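You operate a simulated robot arm through the tools that you are given. There is no shell and no other tool. Be economical: measure what you need, move in short steps, check, and stop when the job is done.

The job below is to be done with a simulated robot arm. You get a single attempt, and the scene is never put back.

JOB
Put some things from the top of the pine table away. At the end: the red spool from the top of the pine table is in the drawer with the green knob; the yellow spool from the top of the pine table is in the drawer with the green knob; whatever was shut is shut again. Leave all else as you found it, and nothing knocked over (what rides in a drawer may roll over).

Only the result counts: the job must be done as asked and must still hold three seconds after the hand-in. Knocking over, shifting, dropping, spilling or breaking anything else fails it.

ROBOT AND FRAMES
A 6-joint arm with a two-finger parallel gripper, fixed in place. Base frame: the origin is at the foot of the arm, x ahead of it, y to its left, z up. Units: m, rad, N and s.
With the tool pointing down near the work surface it reaches from about 0.18 to 0.64 m from the base axis. Its first joint turns from -1.152 to 1.152 rad. Payload 2.7 kg.
The tool frame sits at the grasp point between the pads (the TCP): z along the fingers, y along the line on which they close. The tips reach 0.023 m beyond it. The gripper opens to 0.094 m. The fingers are 0.038 m wide and 0.01 m thick; the gripper's body (0.054 by 0.096 m) begins 0.039 m behind the TCP.
Orientation is told as [roll, pitch, yaw] about the base's x, y, z axes, in that order, counted from this pose: with the fingers straight down and closing along the base's y, the tool's x points along the base's -x, its y along +y and its z along -z.

CONTROLS
- The arm moves only by the tool servo_tool. Its argument "plan" is a list of rows, each a list of 7 numbers: the turn, a rotation vector about the tool's x, y, z in rad, then the shift along the tool's x, y, z in mm, then the closure in counts, from 0 (fully open) to 255 (shut). In form: [[ax, ay, az, x, y, z, jaw], ...]. A call has 1 to 12 rows; each row shifts and turns the commanded pose from where the row before left it, along the tool's axes as they then stand. Rows are played at 5 a second. More than 0.05 m and 0.15 rad between two rows, or a gripper value outside its range, and nothing of the call is played. A pose out of reach is approached as far as the arm can. The call stops where the force on the tool passes 40 N (or 10 N more than at its start, if that is more) or the arm is blocked; 0.2 s more then pass. Each finger travels about 0.045 m/s and halts on what it meets, pressing with about 32 N; the grip force reading is that of the motor and also rises with nothing between the fingers. The clock runs only during rows and for 0.2 s after the last one: add rows that do not move to give the fingers time. The reply holds the time, the measured pose of the TCP, the force on the tool along the base axes, the opening and the grip force, in the units named above and with some noise.
- Cameras (640 x 400 px; columns grow to the right, rows downward): "scene" is fixed at [0.0618, -0.4426, 1.3879]; the picture's right is [0.83, -0.55, 0.00], its down [-0.43, -0.64, -0.63] and it looks along [0.35, 0.53, -0.77] (base axes); focal length 328 px, centre (320, 200). "wrist" rides on the gripper at [-0.039, 0, -0.044] in the tool frame; the picture's right is [0.00, -1.00, 0.00], its down [0.97, 0.00, -0.24] and it looks along [0.24, 0.00, 0.97] (tool axes); focal length 218 px, centre (320, 200).
- get_image(camera): a new picture of that camera. No time passes.
- measure_at(camera, pixels): for up to 12 pixels [column, row] of the newest picture of that camera ("zoom" is the newest enlarged one), the place [x, y, z] in the base frame of the surface seen there, good to about 0.003 m, but the place of the scene camera against the robot may be out by one fixed shift of up to 0.012 m in any direction. No time passes.
- close_up(camera, box): a new picture of the part [left, top, right, bottom] of that camera's present view, enlarged. No time passes.
- hand_in(): hands the job in; it is judged then, once.

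Go step by step. Measure first, check grasps and placings, and put right what went wrong. The budget is 80 turns and 34 pictures, counting those below and the enlarged ones. Unless the task says otherwise, let go and move clear before handing in, and close with one line.

The tools are called as a command line: name --pt "numbers of a row" for each row, then --argument value for the rest, lists and objects as JSON in quotes. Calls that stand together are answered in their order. servo_tool: Moves the arm, as the interface text tells. Its arguments: {"type":"object","properties":{"plan":{"type":"array"}},"required":["plan"]} The other tools are called the same way: get_image (camera) takes a picture; measure_at (camera, pixels) gives the place of the surface under pixels of a picture; close_up (camera, box) takes an enlarged picture of a part of a camera's view; hand_in () hands the job in.

At the start:

```text
time: 0.0
ee_pos: [0.3429, -0.0162, 1.0452]
tcp_rot: [0.001, -0.002, -0.001]
ft_force: [0.2, -0.1, 0.2]
width: 0.094
grasp_force: 0.1
```

scene: 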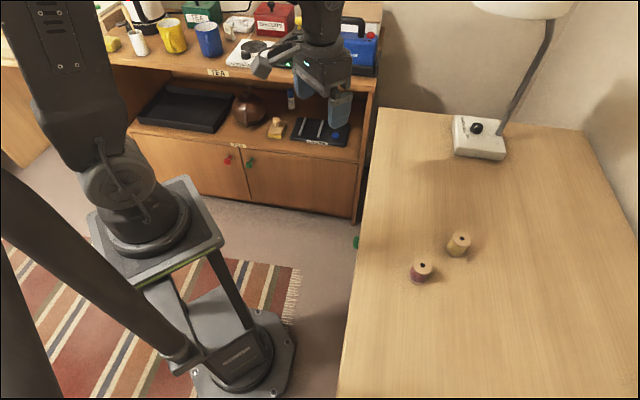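
wrist: 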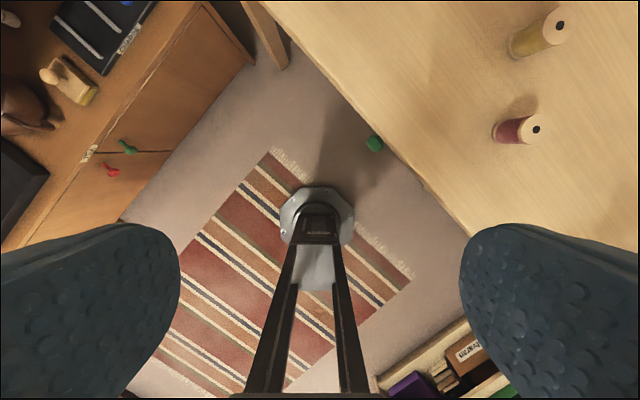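

The pine table's left edge shows a green knob at scene (356,242) and wrist (375,142), and the spools are at scene (422,270) and (458,245). I'll measure these and take a closer look.

close_up --camera "scene" --box '[320, 180, 520, 305]'

measure_at --camera "scene" --pixels '[[356, 242], [423, 266], [459, 239], [366, 180], [361, 225], [352, 300], [378, 110], [420, 300], [500, 260], [417, 280], [455, 253]]'

measure_at --camera "wrist" --pixels '[[375, 142], [375, 135], [381, 145], [535, 129], [560, 26], [388, 135], [400, 150], [430, 180], [330, 70], [455, 215], [365, 145]]'

```text
3.20 times, centred on (420, 242) of scene
```

zoom: 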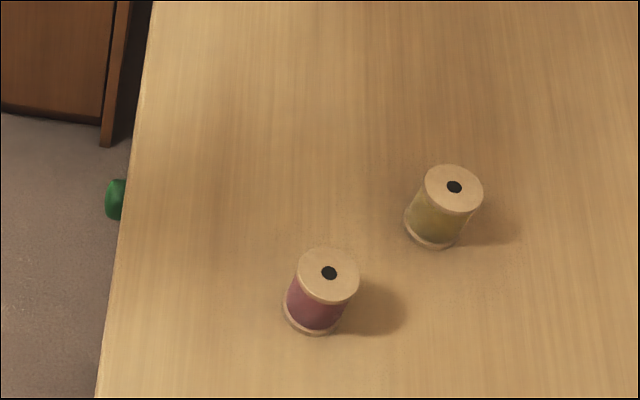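

```text
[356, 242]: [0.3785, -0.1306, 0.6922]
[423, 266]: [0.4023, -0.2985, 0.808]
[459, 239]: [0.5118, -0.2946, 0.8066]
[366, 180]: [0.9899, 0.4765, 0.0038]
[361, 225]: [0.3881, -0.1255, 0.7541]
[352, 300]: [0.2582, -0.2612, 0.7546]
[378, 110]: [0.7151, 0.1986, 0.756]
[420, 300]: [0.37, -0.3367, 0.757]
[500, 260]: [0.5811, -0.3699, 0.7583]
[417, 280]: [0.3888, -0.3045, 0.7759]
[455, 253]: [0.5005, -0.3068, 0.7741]
```

```text
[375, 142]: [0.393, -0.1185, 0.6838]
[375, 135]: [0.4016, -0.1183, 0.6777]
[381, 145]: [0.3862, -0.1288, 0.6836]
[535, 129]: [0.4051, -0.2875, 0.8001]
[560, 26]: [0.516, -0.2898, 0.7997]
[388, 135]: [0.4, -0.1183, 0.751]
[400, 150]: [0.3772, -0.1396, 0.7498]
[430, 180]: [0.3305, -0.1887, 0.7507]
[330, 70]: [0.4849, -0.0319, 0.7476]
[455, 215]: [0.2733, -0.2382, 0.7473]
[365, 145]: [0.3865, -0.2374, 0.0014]
```

The wrist readings give the table edge running at about 45°, with the knob near (0.392,-0.119,0.684) and the drawer's outward normal at about (-0.70,0.71). I'll turn the tool to line up with the edge and tilt it to look at the drawer front.

servo_tool --pt "0 0 0.14 0 0 0 0" --pt "0 0 0.14 0 0 0 0" --pt "0 0 0.14 0 0 0 0" --pt "0 0 0.14 0 0 0 0" --pt "0 0 0.14 0 0 0 0" --pt "0 0 0.085 0 0 0 0" --pt "0 -0.14 0 20 0 10 0" --pt "0 -0.14 0 20 0 20 0" --pt "0 -0.14 0 20 0 20 0" --pt "0 -0.14 0 20 0 20 0" --pt "0 -0.14 0 20 0 20 0" --pt "0 -0.085 0 0 0 0 0"

get_image --camera "wrist"

```text
time: 2.6
ee_pos: [0.3364, 0.0487, 0.9441]
tcp_rot: [0.002, -0.784, -0.784]
ft_force: [-0.3, -0.3, 0.5]
width: 0.0936
grasp_force: 0.1
out of reach, approached as far as the arm can: row 10, 11, 12
```

```text
30 pictures are left
```

wrist: 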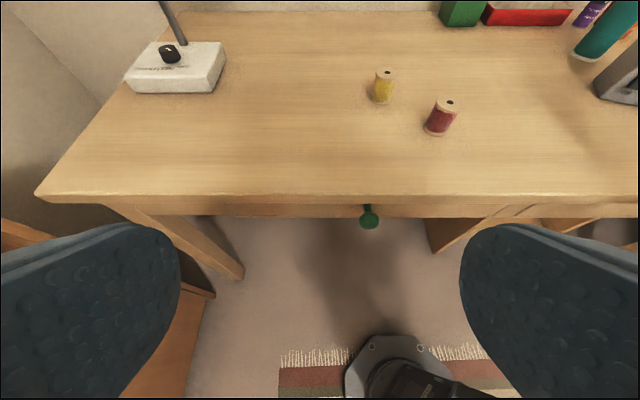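

The knob with its stem is visible at (369,217), and the drawer front lies below the tabletop. I'll zoom in and measure.

close_up --camera "wrist" --box '[220, 170, 540, 260]'

measure_at --camera "wrist" --pixels '[[369, 219], [369, 225], [366, 208], [300, 205], [440, 205], [300, 198], [440, 198], [300, 211], [440, 211], [386, 72], [450, 102], [369, 214]]'

```text
2.00 times, centred on (380, 215) of wrist
```

zoom: 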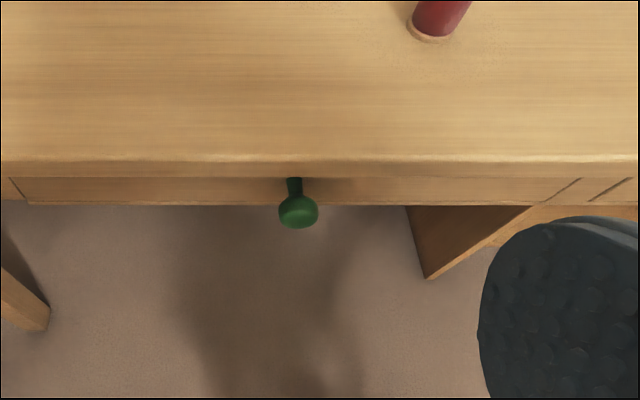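

```text
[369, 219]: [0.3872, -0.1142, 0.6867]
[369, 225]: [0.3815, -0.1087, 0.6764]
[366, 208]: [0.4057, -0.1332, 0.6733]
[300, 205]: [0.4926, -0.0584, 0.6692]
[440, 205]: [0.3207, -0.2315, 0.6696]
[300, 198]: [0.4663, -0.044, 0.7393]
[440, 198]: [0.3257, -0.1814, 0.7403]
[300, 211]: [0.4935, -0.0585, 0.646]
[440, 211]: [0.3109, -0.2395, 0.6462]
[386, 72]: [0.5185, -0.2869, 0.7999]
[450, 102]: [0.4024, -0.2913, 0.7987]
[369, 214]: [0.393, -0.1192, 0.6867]
```

The tabletop edge overhangs the drawer front by about 3 cm, and the knob ball just reaches past it (n≈-0.352, t≈0.193, z≈0.679 in the edge frame). I'll approach at a 45° tilt, starting with a partial move to check where the commanded pose sits.

servo_tool --pt "0 0 0 8 -8 20 90" --pt "0 0 0 8 -8 20 90" --pt "0 0 0 8 -8 20 90" --pt "0 0 0 8 -8 20 90" --pt "0 0 0 8 -8 20 90"

```text
time: 3.8
ee_pos: [0.3673, 0.0023, 0.8761]
tcp_rot: [-0.005, -0.784, -0.782]
ft_force: [-0.2, 0.4, -1.0]
width: 0.0609
grasp_force: 0.1
out of reach, approached as far as the arm can: row 1, 3, 4, 5
```

The 45° tilt is out of reach this far in. I'll cut the tilt to about 28°, which still clears the tabletop edge by my figures.

servo_tool --pt "0 0.14 0 0 0 0 90" --pt "0 0.145 0 0 0 0 90" --pt "0 0 0 0 0 0 90"

```text
time: 4.6
ee_pos: [0.3649, 0.0014, 0.8762]
tcp_rot: [0.0, -0.5, -0.785]
ft_force: [-0.7, 0.1, -0.3]
width: 0.0608
grasp_force: 0.0
```

The pose is reachable now. Next I'll go to a pre-grasp point about 7 cm back from the knob along the tool.

servo_tool --pt "0 0 0 2.9 -13.2 29.3 90" --pt "0 0 0 2.9 -13.2 29.3 90" --pt "0 0 0 2.9 -13.2 29.3 90" --pt "0 0 0 2.9 -13.2 29.3 90" --pt "0 0 0 2.9 -13.2 29.3 90" --pt "0 0 0 0 0 0 90"

get_image --camera "wrist"

```text
time: 6.0
ee_pos: [0.402, -0.0904, 0.7748]
tcp_rot: [-0.013, -0.497, -0.779]
ft_force: [-1.2, 0.2, -0.2]
width: 0.061
grasp_force: 0.1
out of reach, approached as far as the arm can: row 3, 4, 5
```

```text
28 pictures are left
```

wrist: 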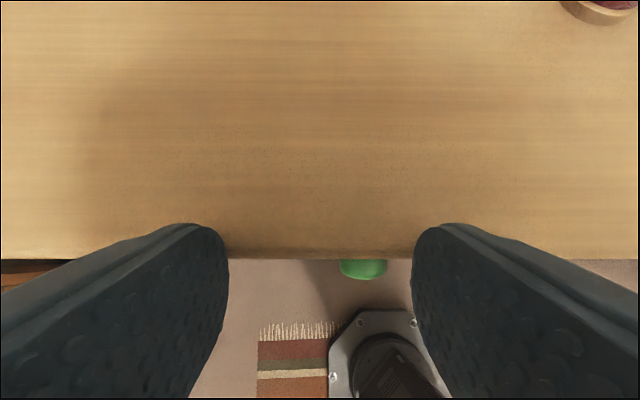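

The commanded point was out of reach again, so the outward tilt limit shrinks as I go lower, and I stopped at n≈-0.348, z≈0.775. The knob ball is visible at (363,268) just past the table edge at row 259, so I'll measure both precisely.

measure_at --camera "wrist" --pixels '[[363, 264], [363, 270], [363, 277], [345, 268], [383, 268], [300, 256], [300, 259], [363, 257], [400, 256], [250, 257]]'

```text
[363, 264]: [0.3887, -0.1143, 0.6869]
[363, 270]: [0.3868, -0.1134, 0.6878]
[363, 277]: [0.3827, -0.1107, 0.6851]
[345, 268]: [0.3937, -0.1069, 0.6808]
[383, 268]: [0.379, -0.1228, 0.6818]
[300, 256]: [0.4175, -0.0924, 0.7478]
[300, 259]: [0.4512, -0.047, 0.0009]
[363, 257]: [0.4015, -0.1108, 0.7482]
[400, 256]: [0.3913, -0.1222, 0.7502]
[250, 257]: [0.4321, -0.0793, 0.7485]
```

Refined, the table edge is at n≈-0.361 and the ball centre is at about n=-0.354, t=0.192, z=0.677, with a 22 mm diameter. A tilt of about 17° gripping near the fingertips should clear the edge, so I'll back up and reduce the tilt.

servo_tool --pt "0 0 0 0 0 -20 90" --pt "0 0 0 10 0 -20 90" --pt "0 0.1 0 10 0 0 90" --pt "0 0.1 0 0 0 0 90" --pt "0 0 0 0 0 0 90"

```text
time: 7.2
ee_pos: [0.3768, -0.0614, 0.7998]
tcp_rot: [0.002, -0.3, -0.785]
ft_force: [-0.4, -0.3, -0.2]
width: 0.0607
grasp_force: 0.1
```

Reachable. I'll move to the pre-grasp point 7 cm back along the tool axis.

servo_tool --pt "0 0 0 0.5 -15.5 21 90" --pt "0 0 0 0.5 -15.5 21 90" --pt "0 0 0 0 0 0 90"

```text
time: 8.0
ee_pos: [0.3628, -0.0917, 0.7603]
tcp_rot: [-0.008, -0.297, -0.781]
ft_force: [0.6, 0.8, -0.6]
width: 0.0609
grasp_force: 0.1
```

On target (n=-0.321, t=0.192). I'll advance 70 mm along the tool axis in small steps.

servo_tool --pt "0 0 0 0 0 14 90" --pt "0 0 0 0 0 14 90" --pt "0 0 0 0 0 14 90" --pt "0 0 0 0 0 14 90" --pt "0 0 0 0 0 14 90" --pt "0 0 0 0 0 0 90"

get_image --camera "wrist"

```text
time: 9.1
ee_pos: [0.382, -0.1022, 0.7081]
tcp_rot: [-0.015, -0.272, -0.782]
ft_force: [-1.1, 1.2, -1.8]
width: 0.0608
grasp_force: 0.0
out of reach, approached as far as the arm can: row 1, 2, 3, 4, 5
stopped in row 5: the force on the tool passed its limit (the readings are from after the stop); the commanded pose is now the measured one
```

```text
27 pictures are left
```

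wrist: 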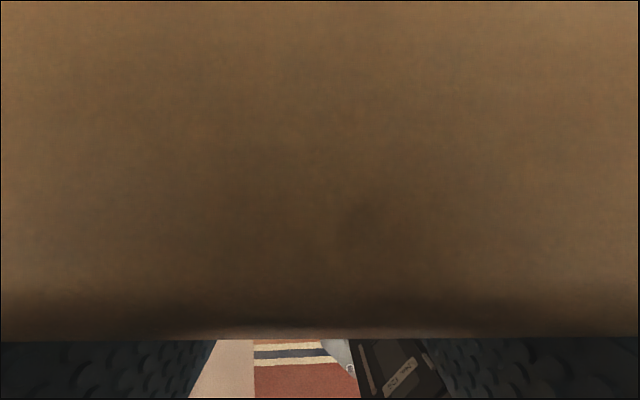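

I made light contact, probably the gripper body on the table edge, and the outward tilt limit shrank again. I'll back off and roll the tool sideways (wrist towards +t), which lowers the radial tilt and should allow a bigger tilt over the edge.

servo_tool --pt "0 0 0 3 0 -20 90" --pt "0 0 0 3 0 -20 90" --pt "0 0 0 3 0 -20 90" --pt "0.14 0 0 0 0 0 90" --pt "0.14 0 0 0 0 0 90" --pt "0.12 0 0 0 0 0 90" --pt "0 0 0 0 0 0 90"

get_image --camera "scene"

```text
time: 10.7
ee_pos: [0.3658, -0.0859, 0.7633]
tcp_rot: [-0.417, -0.274, -0.779]
ft_force: [-0.6, 0.1, -1.2]
width: 0.0607
grasp_force: 0.0
```

```text
26 pictures are left
```

scene: 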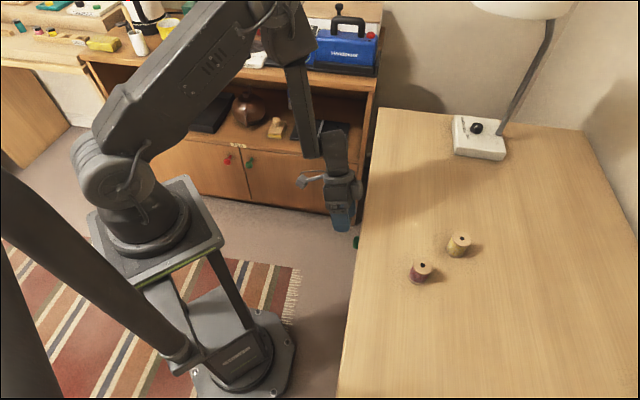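

The table is undisturbed, and the picture shows the forearm straight above the tool, so it was near a wrist singularity. The sideways roll gets away from it. Next I'll add tilt and move to the new pre-grasp point.

servo_tool --pt "0 -0.083 0.035 0 0 0 90" --pt "0 -0.083 0.035 0 0 0 90" --pt "0 0 0 4 15 8.5 90" --pt "0 0 0 4 15 8.5 90" --pt "0 0 0 0 0 0 90"

```text
time: 11.9
ee_pos: [0.3838, -0.071, 0.7344]
tcp_rot: [-0.415, -0.452, -0.777]
ft_force: [-0.7, 0.4, 0.1]
width: 0.0608
grasp_force: 0.0
```

All rows were reachable, so I'll advance about 61 mm to the knob.

servo_tool --pt "0 0 0 -0.4 -0.2 12.3 90" --pt "0 0 0 -0.4 -0.2 12.3 90" --pt "0 0 0 -0.4 -0.2 12.3 90" --pt "0 0 0 -0.4 -0.2 12.3 90" --pt "0 0 0 -0.4 -0.2 12.3 90" --pt "0 0 0 0 0 0 90"

get_image --camera "wrist"

```text
time: 12.9
ee_pos: [0.3845, -0.0989, 0.7011]
tcp_rot: [-0.416, -0.463, -0.776]
ft_force: [-12.1, 10.2, 18.3]
width: 0.0607
grasp_force: 0.0
stopped in row 4: the force on the tool passed its limit (the readings are from after the stop); the commanded pose is now the measured one
```

```text
25 pictures are left
```

wrist: 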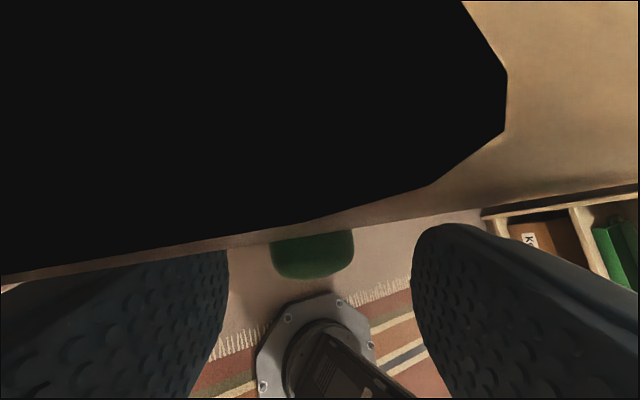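

The gripper's camera side has met the table edge (the black area is the edge right in front of the lens), with force pointing outward and up. I'll back out and tilt further, to about 0.8 rad, so the camera and body clear the edge.

servo_tool --pt "0 0 0 4 0 -16 90" --pt "0 0 0 4 0 -16 90" --pt "0 0 0 4 0 -16 90" --pt "0 -0.106 0.045 0 0 0 90" --pt "0 -0.106 0.045 0 0 0 90" --pt "0 -0.106 0.045 0 0 0 90" --pt "0 0 0 0 0 0 90"

```text
time: 14.5
ee_pos: [0.3772, -0.0637, 0.7331]
tcp_rot: [-0.419, -0.807, -0.769]
ft_force: [0.7, 0.0, 0.2]
width: 0.0606
grasp_force: 0.2
```

The larger tilt is reachable. I'll shift and go most of the way in, then look.

servo_tool --pt "0 0 0 12.5 0 0 90" --pt "0 0 0 0 0 13 90" --pt "0 0 0 0 0 13 90" --pt "0 0 0 0 0 13 90" --pt "0 0 0 0 0 0 90"

get_image --camera "wrist"

```text
time: 15.7
ee_pos: [0.3773, -0.0887, 0.7006]
tcp_rot: [-0.419, -0.807, -0.771]
ft_force: [0.7, -0.5, 0.3]
width: 0.0606
grasp_force: 0.1
```

```text
24 pictures are left
```

wrist: 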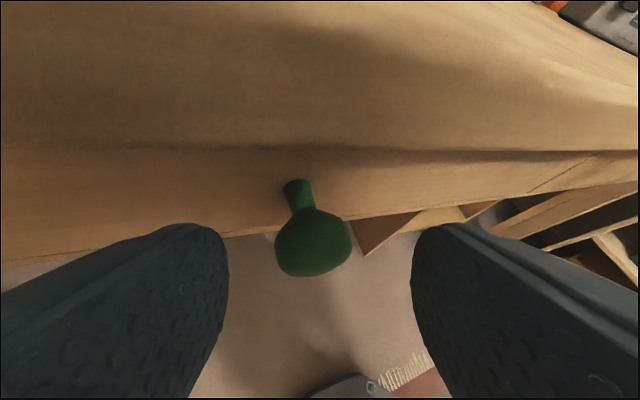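

The knob at (312,240) is nicely centred between the fingers. I'll advance the last 28 mm and close.

servo_tool --pt "0 0 0 1 0 14 90" --pt "0 0 0 0 0 14 90" --pt "0 0 0 0 0 0 90" --pt "0 0 0 0 0 0 200" --pt "0 0 0 0 0 0 255" --pt "0 0 0 0 0 0 255" --pt "0 0 0 0 0 0 255"

get_image --camera "wrist"

```text
time: 17.3
ee_pos: [0.3848, -0.1073, 0.6825]
tcp_rot: [-0.416, -0.804, -0.768]
ft_force: [13.6, 10.9, -16.5]
width: 0.0375
grasp_force: 45.1
```

```text
23 pictures are left
```

wrist: 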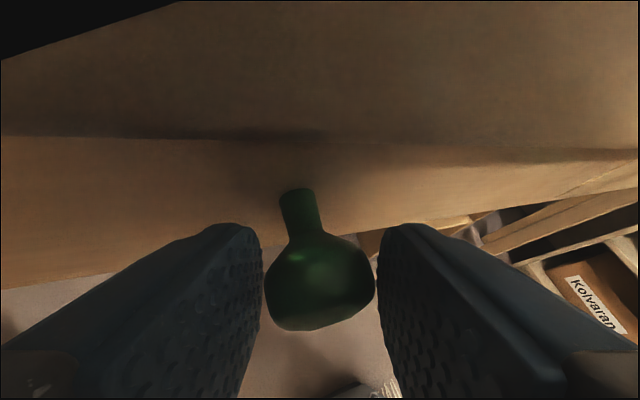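

The fingers have met the knob at 37 mm with a sideways load of about 17 N along +y. I'll shift slightly along +y to centre and keep squeezing.

servo_tool --pt "0 0 0 0 2 0 255" --pt "0 0 0 0 2 0 255" --pt "0 0 0 0 0 0 255"

```text
time: 18.1
ee_pos: [0.3861, -0.1089, 0.6811]
tcp_rot: [-0.426, -0.804, -0.771]
ft_force: [-13.5, 8.3, 14.3]
width: 0.0382
grasp_force: 44.6
```

The grip is holding at 38 mm. I'll pull gently outward (along n) about 30 mm.

servo_tool --pt "0 0 0 4.2 -1.8 -4 255" --pt "0 0 0 4.2 -1.8 -4 255" --pt "0 0 0 4.2 -1.8 -4 255" --pt "0 0 0 4.2 -1.8 -4 255" --pt "0 0 0 4.2 -1.8 -4 255" --pt "0 0 0 0 0 0 255"

get_image --camera "wrist"

```text
time: 19.5
ee_pos: [0.3641, -0.087, 0.6825]
tcp_rot: [-0.422, -0.806, -0.769]
ft_force: [-16.0, -18.0, 21.2]
width: 0.0378
grasp_force: 45.1
```

```text
22 pictures are left
```

wrist: 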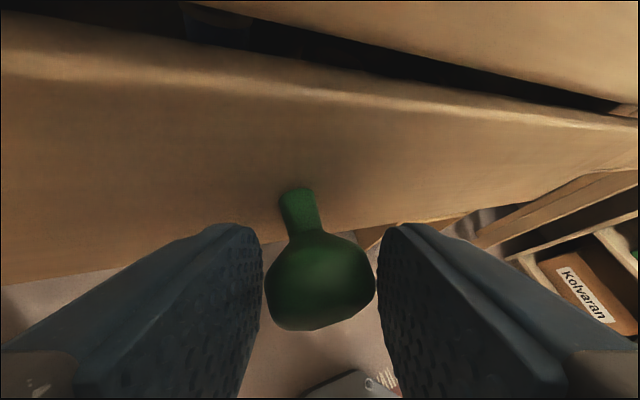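

The drawer is moving out with the knob and is about 31 mm open. I'll ease the side load and keep pulling.

servo_tool --pt "0 0 0 5 -3.6 -5 255" --pt "0 0 0 5.5 -2.3 -5.3 255" --pt "0 0 0 5.5 -2.3 -5.3 255" --pt "0 0 0 5.5 -2.3 -5.3 255" --pt "0 0 0 5.5 -2.3 -5.3 255" --pt "0 0 0 0 0 0 255"

```text
time: 20.6
ee_pos: [0.3428, -0.0661, 0.6817]
tcp_rot: [-0.443, -0.79, -0.764]
ft_force: [-3.5, -2.1, 3.5]
width: 0.038
grasp_force: 45.3
out of reach, approached as far as the arm can: row 3, 4, 5
stopped in row 5: the force on the tool passed its limit (the readings are from after the stop); the commanded pose is now the measured one
```

The drawer is about 6 cm open, and this tilt has run out of reach. There is now room to grip the knob from straight above, so I'll release, rise and turn upright.

servo_tool --pt "0 0 0 0 0 0 0" --pt "0 0 0 0 0 0 0" --pt "0 0 0 0 0 0 0" --pt "0 0 0 -8.7 -3.4 -7.6 0" --pt "0 0 0 -8.7 -3.4 -7.6 0" --pt "0 0 0 -8.7 -3.4 -7.6 0" --pt "0 0 0 -8.7 -3.4 -7.6 0" --pt "0 0 0 -8.7 -3.4 -7.6 0" --pt "-0.14 0 0 0 0 0 0" --pt "-0.14 0 0 0 0 0 0" --pt "-0.14 0 0 0 0 0 0" --pt "0 0 0 0 0 0 0"

```text
time: 23.2
ee_pos: [0.4353, -0.0631, 0.7972]
tcp_rot: [-0.055, -0.78, -0.743]
ft_force: [0.0, -0.8, 0.3]
width: 0.0942
grasp_force: 0.1
out of reach, approached as far as the arm can: row 9, 10, 11
```

Reach clipping drifted the tool to (0.435,-0.063,0.797), clear above the table. I'll turn it upright and look.

servo_tool --pt "0 0.14 0 0 0 -15 0" --pt "0 0.14 0 0 0 -10 0" --pt "0 0.14 0 0 0 0 0" --pt "0 0.14 0 10 0 0 0" --pt "0 0.14 0 10 0 0 0" --pt "0 0.08 0 10 0 0 0" --pt "-0.055 0 0.04 10 0 0 0" --pt "0 0 0 0 0 0 0"

get_image --camera "wrist"

```text
time: 25.0
ee_pos: [0.4028, -0.0402, 0.807]
tcp_rot: [0.02, -0.123, -0.826]
ft_force: [-0.6, -0.1, 0.2]
width: 0.094
grasp_force: 0.1
out of reach, approached as far as the arm can: row 4, 5
```

```text
21 pictures are left
```

wrist: 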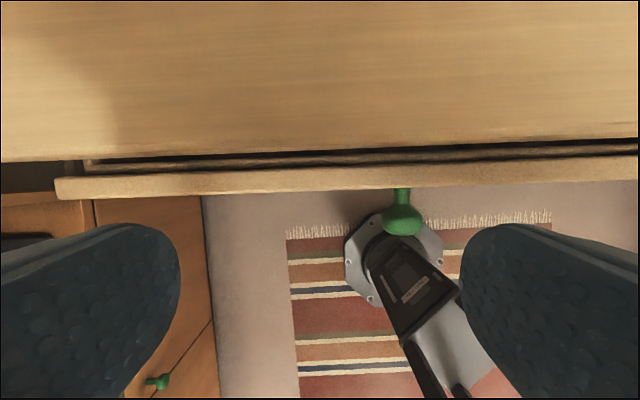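

The drawer front is out, with the knob at (403,215). I'll measure the knob, the front panel top and the edge.

measure_at --camera "wrist" --pixels '[[403, 208], [403, 218], [403, 230], [386, 218], [422, 218], [300, 178], [300, 188], [300, 165], [300, 148], [500, 170], [60, 188]]'

servo_tool --pt "0 0.123 0 0 0 0 90" --pt "-0.02 0 -0.04 0 0 0 90" --pt "0 0 0 0 0 0 90"

```text
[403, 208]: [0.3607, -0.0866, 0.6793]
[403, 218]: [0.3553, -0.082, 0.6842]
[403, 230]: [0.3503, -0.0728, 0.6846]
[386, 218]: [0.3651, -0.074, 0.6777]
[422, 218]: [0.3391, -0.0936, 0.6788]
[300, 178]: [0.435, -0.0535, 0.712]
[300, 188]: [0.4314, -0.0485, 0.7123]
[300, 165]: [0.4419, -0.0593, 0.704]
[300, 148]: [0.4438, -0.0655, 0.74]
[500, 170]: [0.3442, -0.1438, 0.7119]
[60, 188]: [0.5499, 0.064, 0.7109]
```

```text
time: 25.8
ee_pos: [0.4035, -0.0402, 0.8081]
tcp_rot: [0.04, 0.0, -0.782]
ft_force: [0.1, -0.8, -0.1]
width: 0.0607
grasp_force: 0.0
```

The tool is upright now, and the knob ball is at about n=-0.306, t=0.190, z≈0.673. I'll fix the small roll, move above it and descend.

servo_tool --pt "0.04 0 0 7 -22 0 60" --pt "0 0 0 7 -22 0 60" --pt "0 0 0 0 -22 0 60" --pt "0 0 0 0 0 20 60" --pt "0 0 0 0 0 20 60" --pt "0 0 0 0 0 0 60"

get_image --camera "wrist"

```text
time: 27.2
ee_pos: [0.3483, -0.0766, 0.7667]
tcp_rot: [-0.001, -0.001, -0.782]
ft_force: [0.2, -0.7, -0.2]
width: 0.0718
grasp_force: 0.1
```

```text
20 pictures are left
```

wrist: 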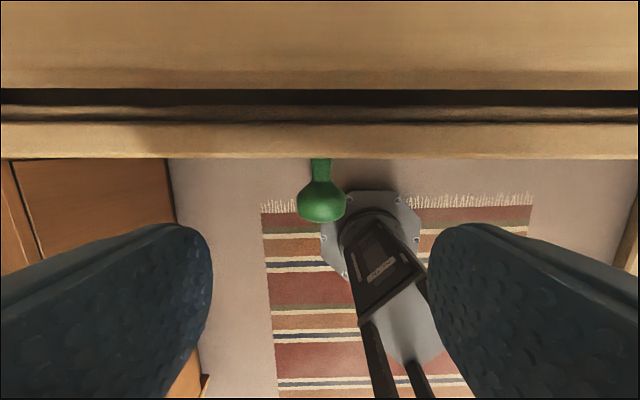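

The knob at (321,205) is centred for a straight descent. I'll go down 78 mm and close.

servo_tool --pt "0 0 0 0 0 20 60" --pt "0 0 0 0 0 20 60" --pt "0 0 0 0 0 20 60" --pt "0 0 0 0 -1 18 60" --pt "0 0 0 0 0 0 60" --pt "0 0 0 0 0 0 255" --pt "0 0 0 0 0 0 255" --pt "0 0 0 0 0 0 255" --pt "0 0 0 0 0 0 255"

get_image --camera "wrist"

```text
time: 29.2
ee_pos: [0.3486, -0.0783, 0.6925]
tcp_rot: [-0.002, -0.001, -0.785]
ft_force: [-0.2, -2.5, -3.4]
width: 0.0339
grasp_force: 45.1
```

```text
19 pictures are left
```

wrist: 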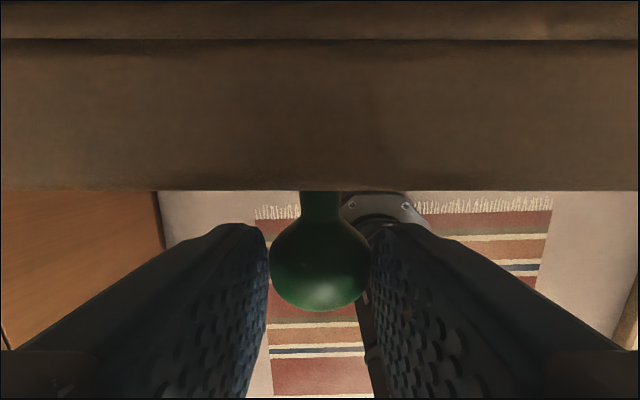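

Firm grip on the knob at 34 mm, well centred. I'll pull the drawer straight out about 105 mm more.

servo_tool --pt "0 0 0 10 0 0 255" --pt "0 0 0 10 0 0 255" --pt "0 0 0 10 0 0 255" --pt "0 0 0 10 0 0 255" --pt "0 0 0 10 0 0 255" --pt "0 0 0 10 0 0 255" --pt "0 0 0 10 0 0 255" --pt "0 0 0 10 0 0 255" --pt "0 0 0 10 0 0 255" --pt "0 0 0 10 0 0 255" --pt "0 0 0 5 0 0 255" --pt "0 0 0 0 0 0 255"

get_image --camera "wrist"

```text
time: 30.5
ee_pos: [0.3079, -0.04, 0.6922]
tcp_rot: [0.0, -0.002, -0.785]
ft_force: [-1.5, 1.2, 2.1]
width: 0.0334
grasp_force: 45.0
stopped in row 6: the force on the tool passed its limit (the readings are from after the stop); the commanded pose is now the measured one
```

```text
18 pictures are left
```

wrist: 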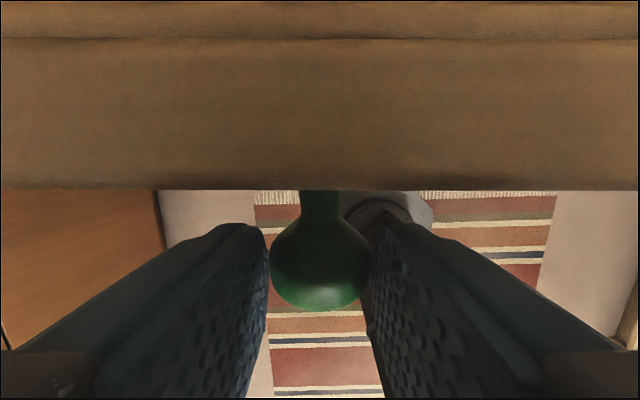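

The pull stopped after 56 mm, with the drawer about 105 mm out. I'll try a little more to see if that is the end stop.

servo_tool --pt "0 0 0 4 0 0 255" --pt "0 0 0 4 0 0 255" --pt "0 0 0 4 0 0 255" --pt "0 0 0 0 0 0 255"

```text
time: 31.5
ee_pos: [0.3001, -0.0315, 0.6922]
tcp_rot: [0.0, -0.001, -0.786]
ft_force: [-3.7, -6.9, 29.9]
width: 0.0339
grasp_force: 44.9
```

It moved 12 mm more, but now with an upward force of about 30 N. I'll look before going on.

get_image --camera "scene"

get_image --camera "wrist"

```text
17 pictures are left
```

scene: 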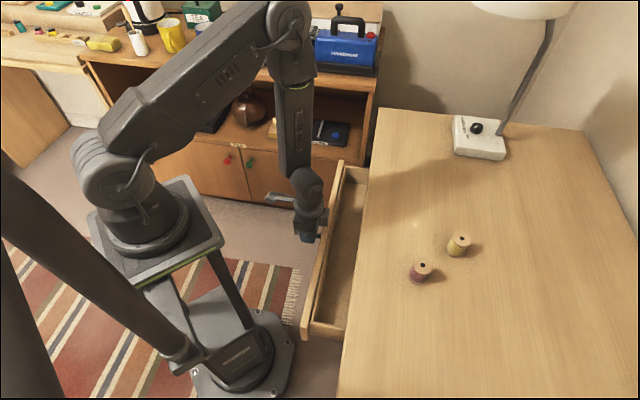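

```text
16 pictures are left
```

wrist: 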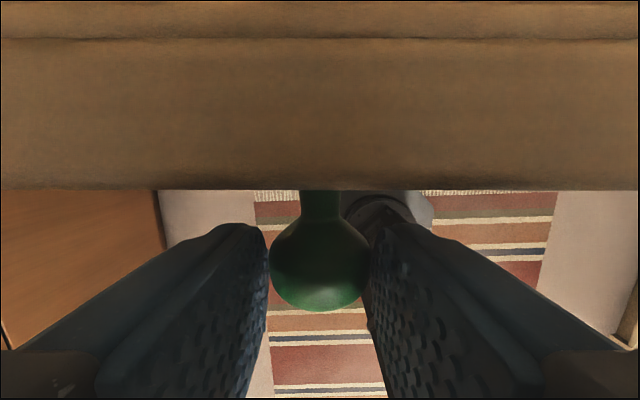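

The drawer is cleanly about 11.5 cm out and looks empty where visible, and nothing else has changed. I'll pull a bit more for gripper clearance.

servo_tool --pt "0 0 0 4 0 -1 255" --pt "0 0 0 5 0 0 255" --pt "0 0 0 5 0 0 255" --pt "0 0 0 5 0 0 255" --pt "0 0 0 5 0 0 255" --pt "0 0 0 5 0 0 255" --pt "0 0 0 0 0 0 255"

```text
time: 32.2
ee_pos: [0.2902, -0.0222, 0.6922]
tcp_rot: [-0.002, 0.002, -0.784]
ft_force: [1.4, 3.8, -4.7]
width: 0.0338
grasp_force: 44.8
stopped in row 3: the force on the tool passed its limit (the readings are from after the stop); the commanded pose is now the measured one
```

That adds another 13 mm, so about 13 cm open, which is enough. I'll release, rise straight up and look down into the drawer.

servo_tool --pt "0 0 0 0 0 0 60" --pt "0 0 0 0 0 0 60" --pt "0 0 0 0 0 0 60" --pt "0 0 0 0 0 -20 60" --pt "0 0 0 0 0 -30 60" --pt "0 0 0 0 0 -40 60" --pt "0 0 0 0 0 -40 60" --pt "0 0 0 -20 0 -40 60" --pt "0 0 0 -20 0 0 60" --pt "0 0 0 0 0 0 60"

get_image --camera "wrist"

```text
time: 34.4
ee_pos: [0.3198, -0.0489, 0.8597]
tcp_rot: [0.0, 0.0, -0.782]
ft_force: [-0.6, -0.7, -0.9]
width: 0.0718
grasp_force: 0.1
```

```text
15 pictures are left
```

wrist: 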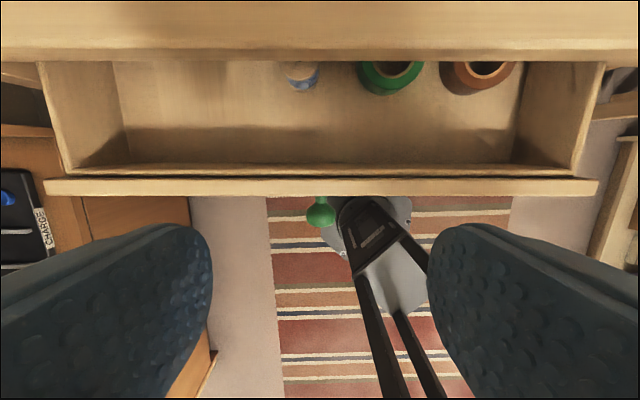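

There are items in the drawer near the back: a small one at (300,75), a green pot at (390,75) and an orange pot at (485,72). The left half is free, so I'll measure for placing.

measure_at --camera "wrist" --pixels '[[180, 120], [250, 120], [180, 75], [250, 150], [120, 110], [180, 168], [180, 187], [180, 57], [300, 85], [300, 65], [390, 90], [60, 120]]'

```text
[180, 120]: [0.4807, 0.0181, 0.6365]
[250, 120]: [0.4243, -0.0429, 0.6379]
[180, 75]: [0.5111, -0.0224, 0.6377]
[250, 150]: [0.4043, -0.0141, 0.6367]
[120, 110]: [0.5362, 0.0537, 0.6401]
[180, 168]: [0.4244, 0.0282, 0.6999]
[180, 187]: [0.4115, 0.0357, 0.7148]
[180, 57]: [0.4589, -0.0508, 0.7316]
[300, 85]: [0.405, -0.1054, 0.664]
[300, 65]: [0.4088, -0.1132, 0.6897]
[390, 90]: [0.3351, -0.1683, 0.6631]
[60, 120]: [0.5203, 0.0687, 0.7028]
```

The drawer floor is at z≈0.637 and the inner front face at n≈-0.28, with free room around t 0.27–0.36. I'll go over the red spool now, staying high.

servo_tool --pt "0 0 0 0 0 -25 60" --pt "0 0 0 -36 -18.6 0 60" --pt "0 0 0 -36 -18.6 0 60" --pt "0 0 0 -36 -18.6 0 60" --pt "0 0 0 -36 -18.6 0 60" --pt "0 0 0 -36 -18.6 0 60" --pt "0 0 0 -35 -18.6 0 60" --pt "0 0 0 0 0 0 60"

get_image --camera "wrist"

```text
time: 36.2
ee_pos: [0.3939, -0.28, 0.8864]
tcp_rot: [-0.001, 0.001, -0.784]
ft_force: [1.1, -0.4, -0.3]
width: 0.0718
grasp_force: 0.0
```

```text
14 pictures are left
```

wrist: 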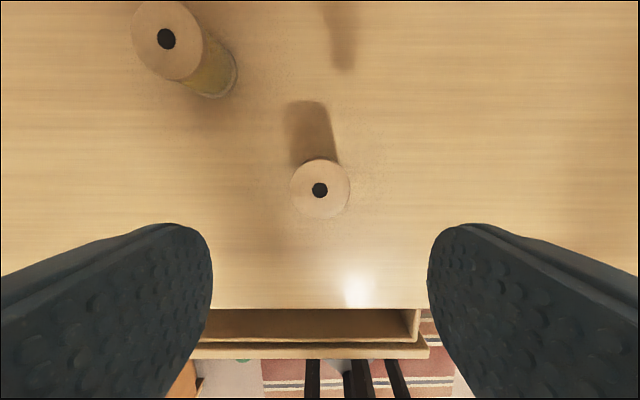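

measure_at --camera "wrist" --pixels '[[292, 189], [348, 189], [320, 162], [320, 215], [306, 176], [334, 204], [140, 40], [195, 40], [168, 72], [168, 12], [334, 176], [306, 204]]'

```text
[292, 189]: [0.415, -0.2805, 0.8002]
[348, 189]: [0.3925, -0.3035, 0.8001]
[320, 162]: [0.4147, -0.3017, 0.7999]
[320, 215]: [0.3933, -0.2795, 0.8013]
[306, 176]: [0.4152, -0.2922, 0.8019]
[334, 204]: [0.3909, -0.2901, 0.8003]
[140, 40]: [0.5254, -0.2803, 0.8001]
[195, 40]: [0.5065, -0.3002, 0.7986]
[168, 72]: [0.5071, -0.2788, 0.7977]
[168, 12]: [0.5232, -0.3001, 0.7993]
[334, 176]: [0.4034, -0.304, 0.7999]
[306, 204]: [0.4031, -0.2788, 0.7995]
```

The red spool centre is (0.4035,-0.2913) with its top at 0.80, and the yellow is at (0.5157,-0.290). I'll align over the red, descend to z≈0.788 and close.

servo_tool --pt "0 0 0 -14.8 -1.2 0 60" --pt "0 0 0 0 0 25 60" --pt "0 0 0 0 0 25 60" --pt "0 0 0 0 0 25 60" --pt "0 0 0 0 0 23 60" --pt "0 0 0 0 0 0 60" --pt "0 0 0 0 0 0 255" --pt "0 0 0 0 0 0 255" --pt "0 0 0 0 0 0 255" --pt "0 0 0 0 0 0 255"

get_image --camera "wrist"

```text
time: 38.4
ee_pos: [0.4008, -0.2915, 0.7898]
tcp_rot: [0.0, 0.0, -0.782]
ft_force: [-0.1, 0.8, 0.3]
width: 0.0355
grasp_force: 31.8
```

```text
13 pictures are left
```

wrist: 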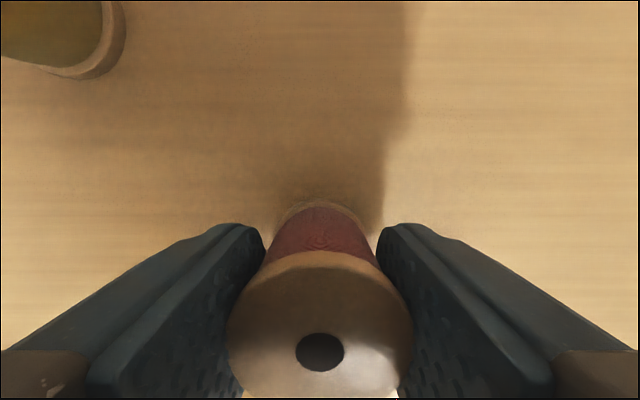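

Red is held (35.5 mm, 32 N). I'll lift 80 mm and carry it over the free left part of the drawer (n=-0.303, t=0.35).

servo_tool --pt "0 0 0 0 0 -40 255" --pt "0 0 0 0 0 -45 255" --pt "0 0 0 23.3 34.1 0 255" --pt "0 0 0 23.3 34.1 0 255" --pt "0 0 0 23.3 34.1 0 255" --pt "0 0 0 23.3 34.1 0 255" --pt "0 0 0 23.3 34.1 0 255" --pt "0 0 0 23.3 34.1 0 255" --pt "0 0 0 23.3 34.1 0 255" --pt "0 0 0 23.3 34.1 0 255" --pt "0 0 0 0 0 0 255" --pt "0 0 0 0 0 0 255"

get_image --camera "wrist"

```text
time: 41.0
ee_pos: [0.4657, 0.0297, 0.8729]
tcp_rot: [-0.003, 0.001, -0.786]
ft_force: [0.3, 0.1, -0.5]
width: 0.0357
grasp_force: 32.1
```

```text
12 pictures are left
```

wrist: 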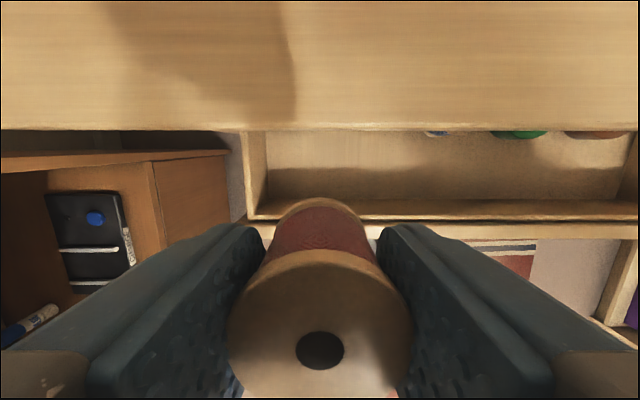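

Held steadily. I'll check the drawer's left wall and front inner face against my target before lowering.

measure_at --camera "wrist" --pixels '[[262, 180], [248, 180], [275, 180], [420, 202], [420, 213], [420, 230], [300, 128], [420, 190]]'

```text
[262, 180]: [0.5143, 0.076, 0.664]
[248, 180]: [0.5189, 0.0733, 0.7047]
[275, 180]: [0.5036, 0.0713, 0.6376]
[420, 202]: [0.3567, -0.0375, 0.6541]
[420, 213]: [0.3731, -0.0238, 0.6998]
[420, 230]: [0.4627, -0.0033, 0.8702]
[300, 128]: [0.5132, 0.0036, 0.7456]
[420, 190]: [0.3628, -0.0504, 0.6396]
```

There's clearance: the left wall is at t≈0.417 and the front inner face at n≈-0.280. I'll lower to just above the drawer floor.

servo_tool --pt "0 0 0 3 0 30 255" --pt "0 0 0 0 0 35 255" --pt "0 0 0 0 0 35 255" --pt "0 0 0 0 0 30 255" --pt "0 0 0 0 0 25 255" --pt "0 0 0 0 0 20 255" --pt "0 0 0 0 0 9 255" --pt "0 0 0 0 0 7 255" --pt "0 0 0 0 0 0 255"

```text
time: 43.0
ee_pos: [0.4612, 0.0321, 0.6835]
tcp_rot: [0.0, -0.002, -0.784]
ft_force: [0.5, -1.1, 0.4]
width: 0.0355
grasp_force: 32.0
```

There's no contact yet at z=0.6835. I'll go down 3 mm more, open moderately, and rise straight up.

servo_tool --pt "0 0 0 0 0 3 255" --pt "0 0 0 0 0 0 255" --pt "0 0 0 0 0 0 140" --pt "0 0 0 0 0 0 100" --pt "0 0 0 0 0 0 100" --pt "0 0 0 0 0 -15 100" --pt "0 0 0 0 0 -30 100" --pt "0 0 0 0 0 -45 100" --pt "0 0 0 0 0 -45 60" --pt "0 0 0 0 0 -45 60" --pt "0 0 0 0 0 -10 60" --pt "0 0 0 0 0 0 60"

get_image --camera "wrist"

```text
time: 45.6
ee_pos: [0.4605, 0.033, 0.8719]
tcp_rot: [-0.003, -0.002, -0.783]
ft_force: [-0.6, 0.0, -0.7]
width: 0.0717
grasp_force: 0.1
```

```text
11 pictures are left
```

wrist: 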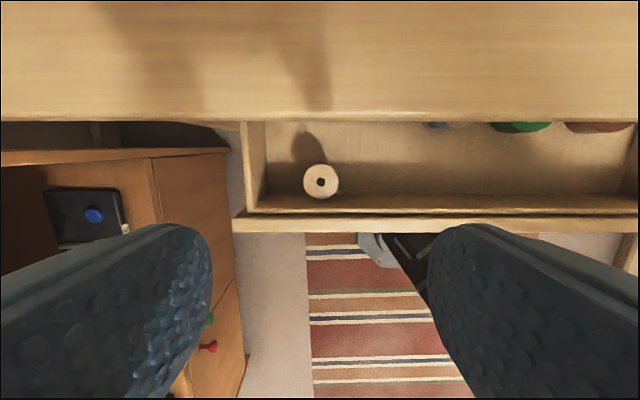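

Red stands in the drawer at (320,182). I'll go to the yellow spool.

servo_tool --pt "0 0 0 0 0 -15 60" --pt "0 0 0 -33.5 -23.7 0 60" --pt "0 0 0 -33.5 -23.7 0 60" --pt "0 0 0 -33.5 -23.7 0 60" --pt "0 0 0 -33.5 -23.7 0 60" --pt "0 0 0 -33.5 -23.7 0 60" --pt "0 0 0 -33.5 -23.7 0 60" --pt "0 0 0 -33.5 -23.7 0 60" --pt "0 0 0 -23 -23.7 0 60" --pt "0 0 0 0 0 0 60"

get_image --camera "wrist"

```text
time: 47.8
ee_pos: [0.5095, -0.2806, 0.8829]
tcp_rot: [-0.001, 0.001, -0.786]
ft_force: [0.3, -0.5, 0.3]
width: 0.072
grasp_force: 0.1
```

```text
10 pictures are left
```

wrist: 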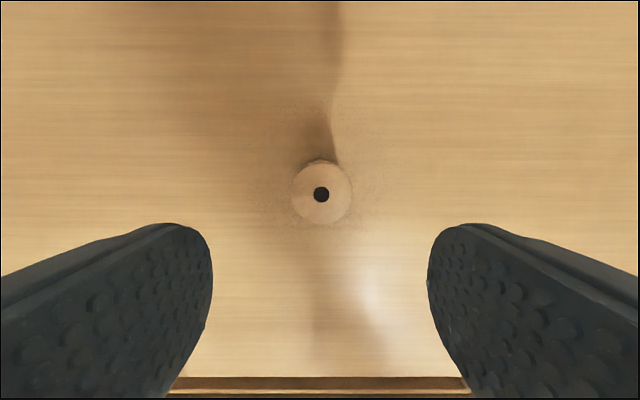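

The yellow spool is at (321,194), well lined up. Same grasp as before.

servo_tool --pt "0 0 0 -12 -1 0 60" --pt "0 0 0 0 0 25 60" --pt "0 0 0 0 0 25 60" --pt "0 0 0 0 0 25 60" --pt "0 0 0 0 0 19 60" --pt "0 0 0 0 0 0 60" --pt "0 0 0 0 0 0 255" --pt "0 0 0 0 0 0 255" --pt "0 0 0 0 0 0 255" --pt "0 0 0 0 0 0 255"

```text
time: 50.0
ee_pos: [0.5183, -0.2935, 0.7932]
tcp_rot: [-0.001, 0.0, -0.783]
ft_force: [-0.1, 0.8, -0.5]
width: 0.0354
grasp_force: 32.0
```

Yellow is gripped (35.4 mm, 32 N). I'll lift and carry it to n≈-0.307, t≈0.268 above the drawer.

servo_tool --pt "0 0 0 0 0 -40 255" --pt "0 0 0 0 0 -42 255" --pt "0 0 0 38.1 15.6 0 255" --pt "0 0 0 38.1 15.6 0 255" --pt "0 0 0 38.1 15.6 0 255" --pt "0 0 0 38.1 15.6 0 255" --pt "0 0 0 38.1 15.6 0 255" --pt "0 0 0 38.1 15.6 0 255" --pt "0 0 0 38.1 15.6 0 255" --pt "0 0 0 0 0 0 255" --pt "0 0 0 0 0 0 255"

get_image --camera "wrist"

```text
time: 52.4
ee_pos: [0.4053, -0.0225, 0.8739]
tcp_rot: [-0.001, 0.0, -0.785]
ft_force: [-0.5, -0.2, -1.1]
width: 0.0355
grasp_force: 32.5
```

```text
9 pictures are left
```

wrist: 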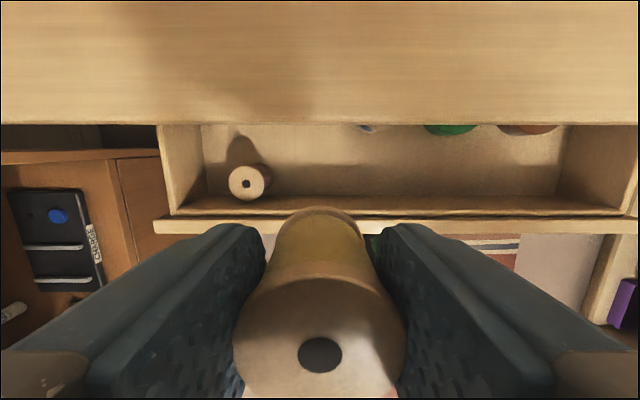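

Positioned at n=-0.3025, t=0.271, with red beside it at (248,182). I'll lower to z≈0.683, release and rise.

servo_tool --pt "0 0 0 -1.5 0 30 255" --pt "0 0 0 0 -2 35 255" --pt "0 0 0 0 0 35 255" --pt "0 0 0 0 0 30 255" --pt "0 0 0 0 0 25 255" --pt "0 0 0 0 0 20 255" --pt "0 0 0 0 0 9 255" --pt "0 0 0 0 0 5 255" --pt "0 0 0 0 0 0 255"

```text
time: 54.4
ee_pos: [0.4055, -0.0295, 0.6837]
tcp_rot: [-0.003, -0.001, -0.783]
ft_force: [0.6, 0.0, -0.5]
width: 0.0354
grasp_force: 31.9
```

No contact yet, and the spool's bottom should be within a few mm of the floor. I'll nudge down 2 mm, release gently and rise.

servo_tool --pt "0 0 0 0 0 2 255" --pt "0 0 0 0 0 0 255" --pt "0 0 0 0 0 0 140" --pt "0 0 0 0 0 0 100" --pt "0 0 0 0 0 0 100" --pt "0 0 0 2 0 -15 100" --pt "0 0 0 0 0 -30 100" --pt "0 0 0 0 0 -45 100" --pt "0 0 0 0 0 -45 100" --pt "0 0 0 0 0 -35 100" --pt "0 0 0 0 0 0 100"

get_image --camera "wrist"

```text
time: 56.8
ee_pos: [0.4041, -0.0289, 0.8516]
tcp_rot: [-0.001, 0.0, -0.784]
ft_force: [-0.3, 0.2, -0.9]
width: 0.0575
grasp_force: 0.0
```

```text
8 pictures are left
```

wrist: 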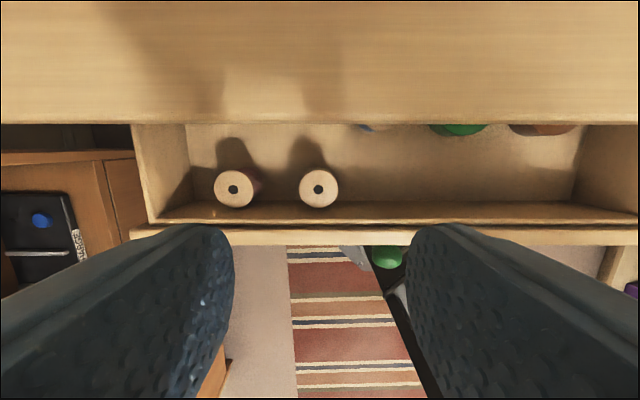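

Both spools stand in the drawer at (233,188) and (318,188). To push the drawer shut via the knob, the camera side must face away from the table, so I'll move out front, close the fingers and turn the tool half a turn.

servo_tool --pt "0 0 0 33 -18.5 -8 200" --pt "0 0 0 33 -18.5 -8 255" --pt "0 0 0 33 -18.5 -8 255" --pt "0 0 0 32 -18.5 -8 255" --pt "0 0 -0.14 0 0 0 255" --pt "0 0 -0.14 0 0 0 255" --pt "0 0 -0.14 0 0 0 255" --pt "0 0 -0.14 0 0 0 255" --pt "0 0 -0.14 0 0 0 255" --pt "0 0 -0.14 0 0 0 255" --pt "0 0 -0.14 0 0 0 255" --pt "0 0 -0.14 0 0 0 255"

servo_tool --pt "0 0 -0.145 0 0 0 255" --pt "0 0 -0.145 0 0 0 255" --pt "0 0 -0.145 0 0 0 255" --pt "0 0 -0.145 0 0 0 255" --pt "0 0 -0.145 0 0 0 255" --pt "0 0 -0.145 0 0 0 255" --pt "0 0 -0.145 0 0 0 255" --pt "0 0 -0.145 0 0 0 255" --pt "0 0 -0.145 0 0 0 255" --pt "0 0 -0.145 0 0 0 255" --pt "0 0 -0.145 0 0 0 255" --pt "0 0 -0.145 0 0 0 255"

```text
time: 59.4
ee_pos: [0.2593, 0.0125, 0.8838]
tcp_rot: [-0.002, 0.003, 0.339]
ft_force: [0.4, 0.1, 0.2]
width: 0.0001
grasp_force: 32.2
```

```text
time: 62.0
ee_pos: [0.2599, 0.0119, 0.8835]
tcp_rot: [-0.001, 0.001, 2.078]
ft_force: [0.6, 0.9, -0.3]
width: 0.0
grasp_force: 32.5
```

The flip worked. I'll finish the last 0.28 rad and descend to z≈0.682 in front of the knob.

servo_tool --pt "0 0 -0.14 0 0 0 255" --pt "0 0 -0.138 0 0 0 255" --pt "0 0 0 -5 0 40 255" --pt "0 0 0 0 0 40 255" --pt "0 0 0 0 0 40 255" --pt "0 0 0 0 0 40 255" --pt "0 0 0 0 0 30 255" --pt "0 0 0 0 0 12 255" --pt "0 0 0 0 0 0 255"

get_image --camera "scene"

```text
time: 64.0
ee_pos: [0.2546, 0.0188, 0.68]
tcp_rot: [0.001, 0.002, 2.354]
ft_force: [-0.2, -0.4, 0.2]
width: 0.0001
grasp_force: 32.1
```

```text
7 pictures are left
```

scene: 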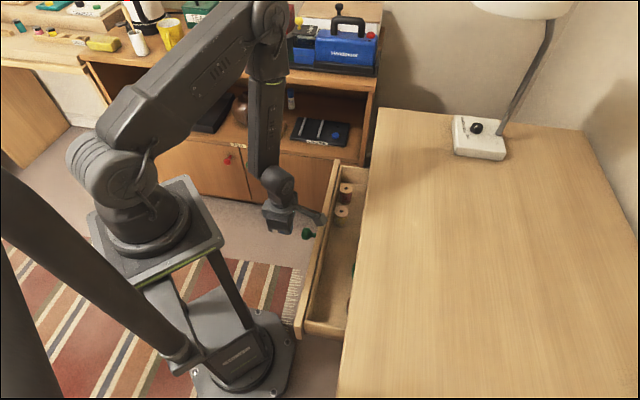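

In the picture a bracket sticks out of the gripper towards the drawer at (310,214). I need a closer look before pushing.

close_up --camera "scene" --box '[230, 150, 390, 250]'

get_image --camera "wrist"

```text
4.00 times, centred on (310, 200) of scene
```

zoom: 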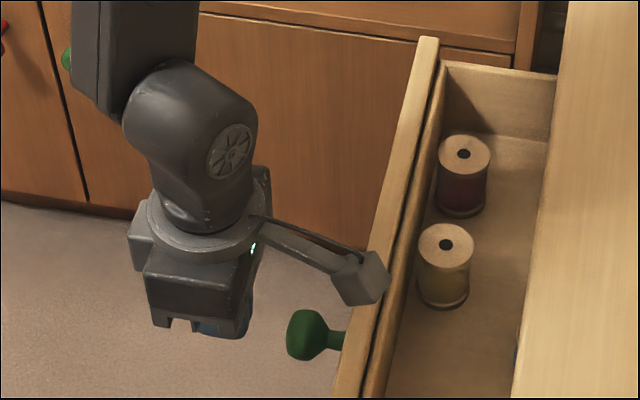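

```text
5 pictures are left
```

wrist: 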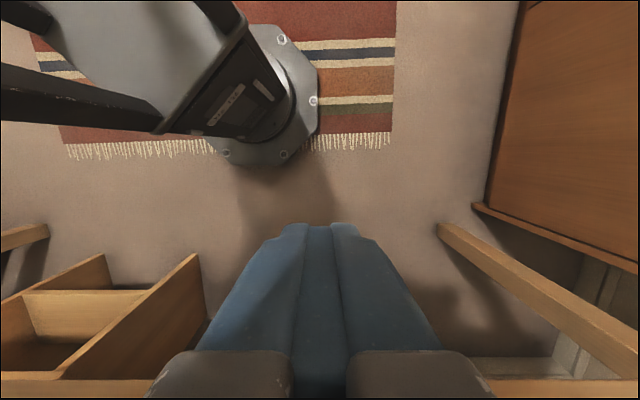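

The sensor arm sits on the tool's +x side, so this half-turn is the wrong way round for closing. I'll rise, turn back to the earlier orientation and push that way, with a slight tilt at the end.

servo_tool --pt "0 0 0 0 0 -40 255" --pt "0 0 0 0 0 -45 255" --pt "0 0 0 0 0 -45 255" --pt "0 0 0 0 0 -45 255" --pt "0 0 0 0 0 -25 255" --pt "0 0 0.145 0 0 0 255" --pt "0 0 0.145 0 0 0 255" --pt "0 0 0.145 0 0 0 255" --pt "0 0 0.145 0 0 0 255" --pt "0 0 0.145 0 0 0 255" --pt "0 0 0.145 0 0 0 255" --pt "0 0 0.145 0 0 0 255"

servo_tool --pt "0 0 0.145 0 0 0 255" --pt "0 0 0.145 0 0 0 255" --pt "0 0 0.145 0 0 0 255" --pt "0 0 0.145 0 0 0 255" --pt "0 0 0.145 0 0 0 255" --pt "0 0 0.145 0 0 0 255" --pt "0 0 0.145 0 0 0 255" --pt "0 0 0.145 0 0 0 255" --pt "0 0 0.145 0 0 0 255" --pt "0 0 0.145 0 0 0 255" --pt "0 0 0.145 0 0 0 255" --pt "0 0 0.145 0 0 0 255"

```text
time: 66.6
ee_pos: [0.2544, 0.0166, 0.8823]
tcp_rot: [0.001, 0.002, 1.336]
ft_force: [0.3, -0.5, 1.4]
width: 0.0
grasp_force: 32.5
```

```text
time: 69.2
ee_pos: [0.256, 0.016, 0.8826]
tcp_rot: [-0.002, -0.001, -0.405]
ft_force: [-0.1, 0.2, -0.1]
width: 0.0
grasp_force: 31.9
```

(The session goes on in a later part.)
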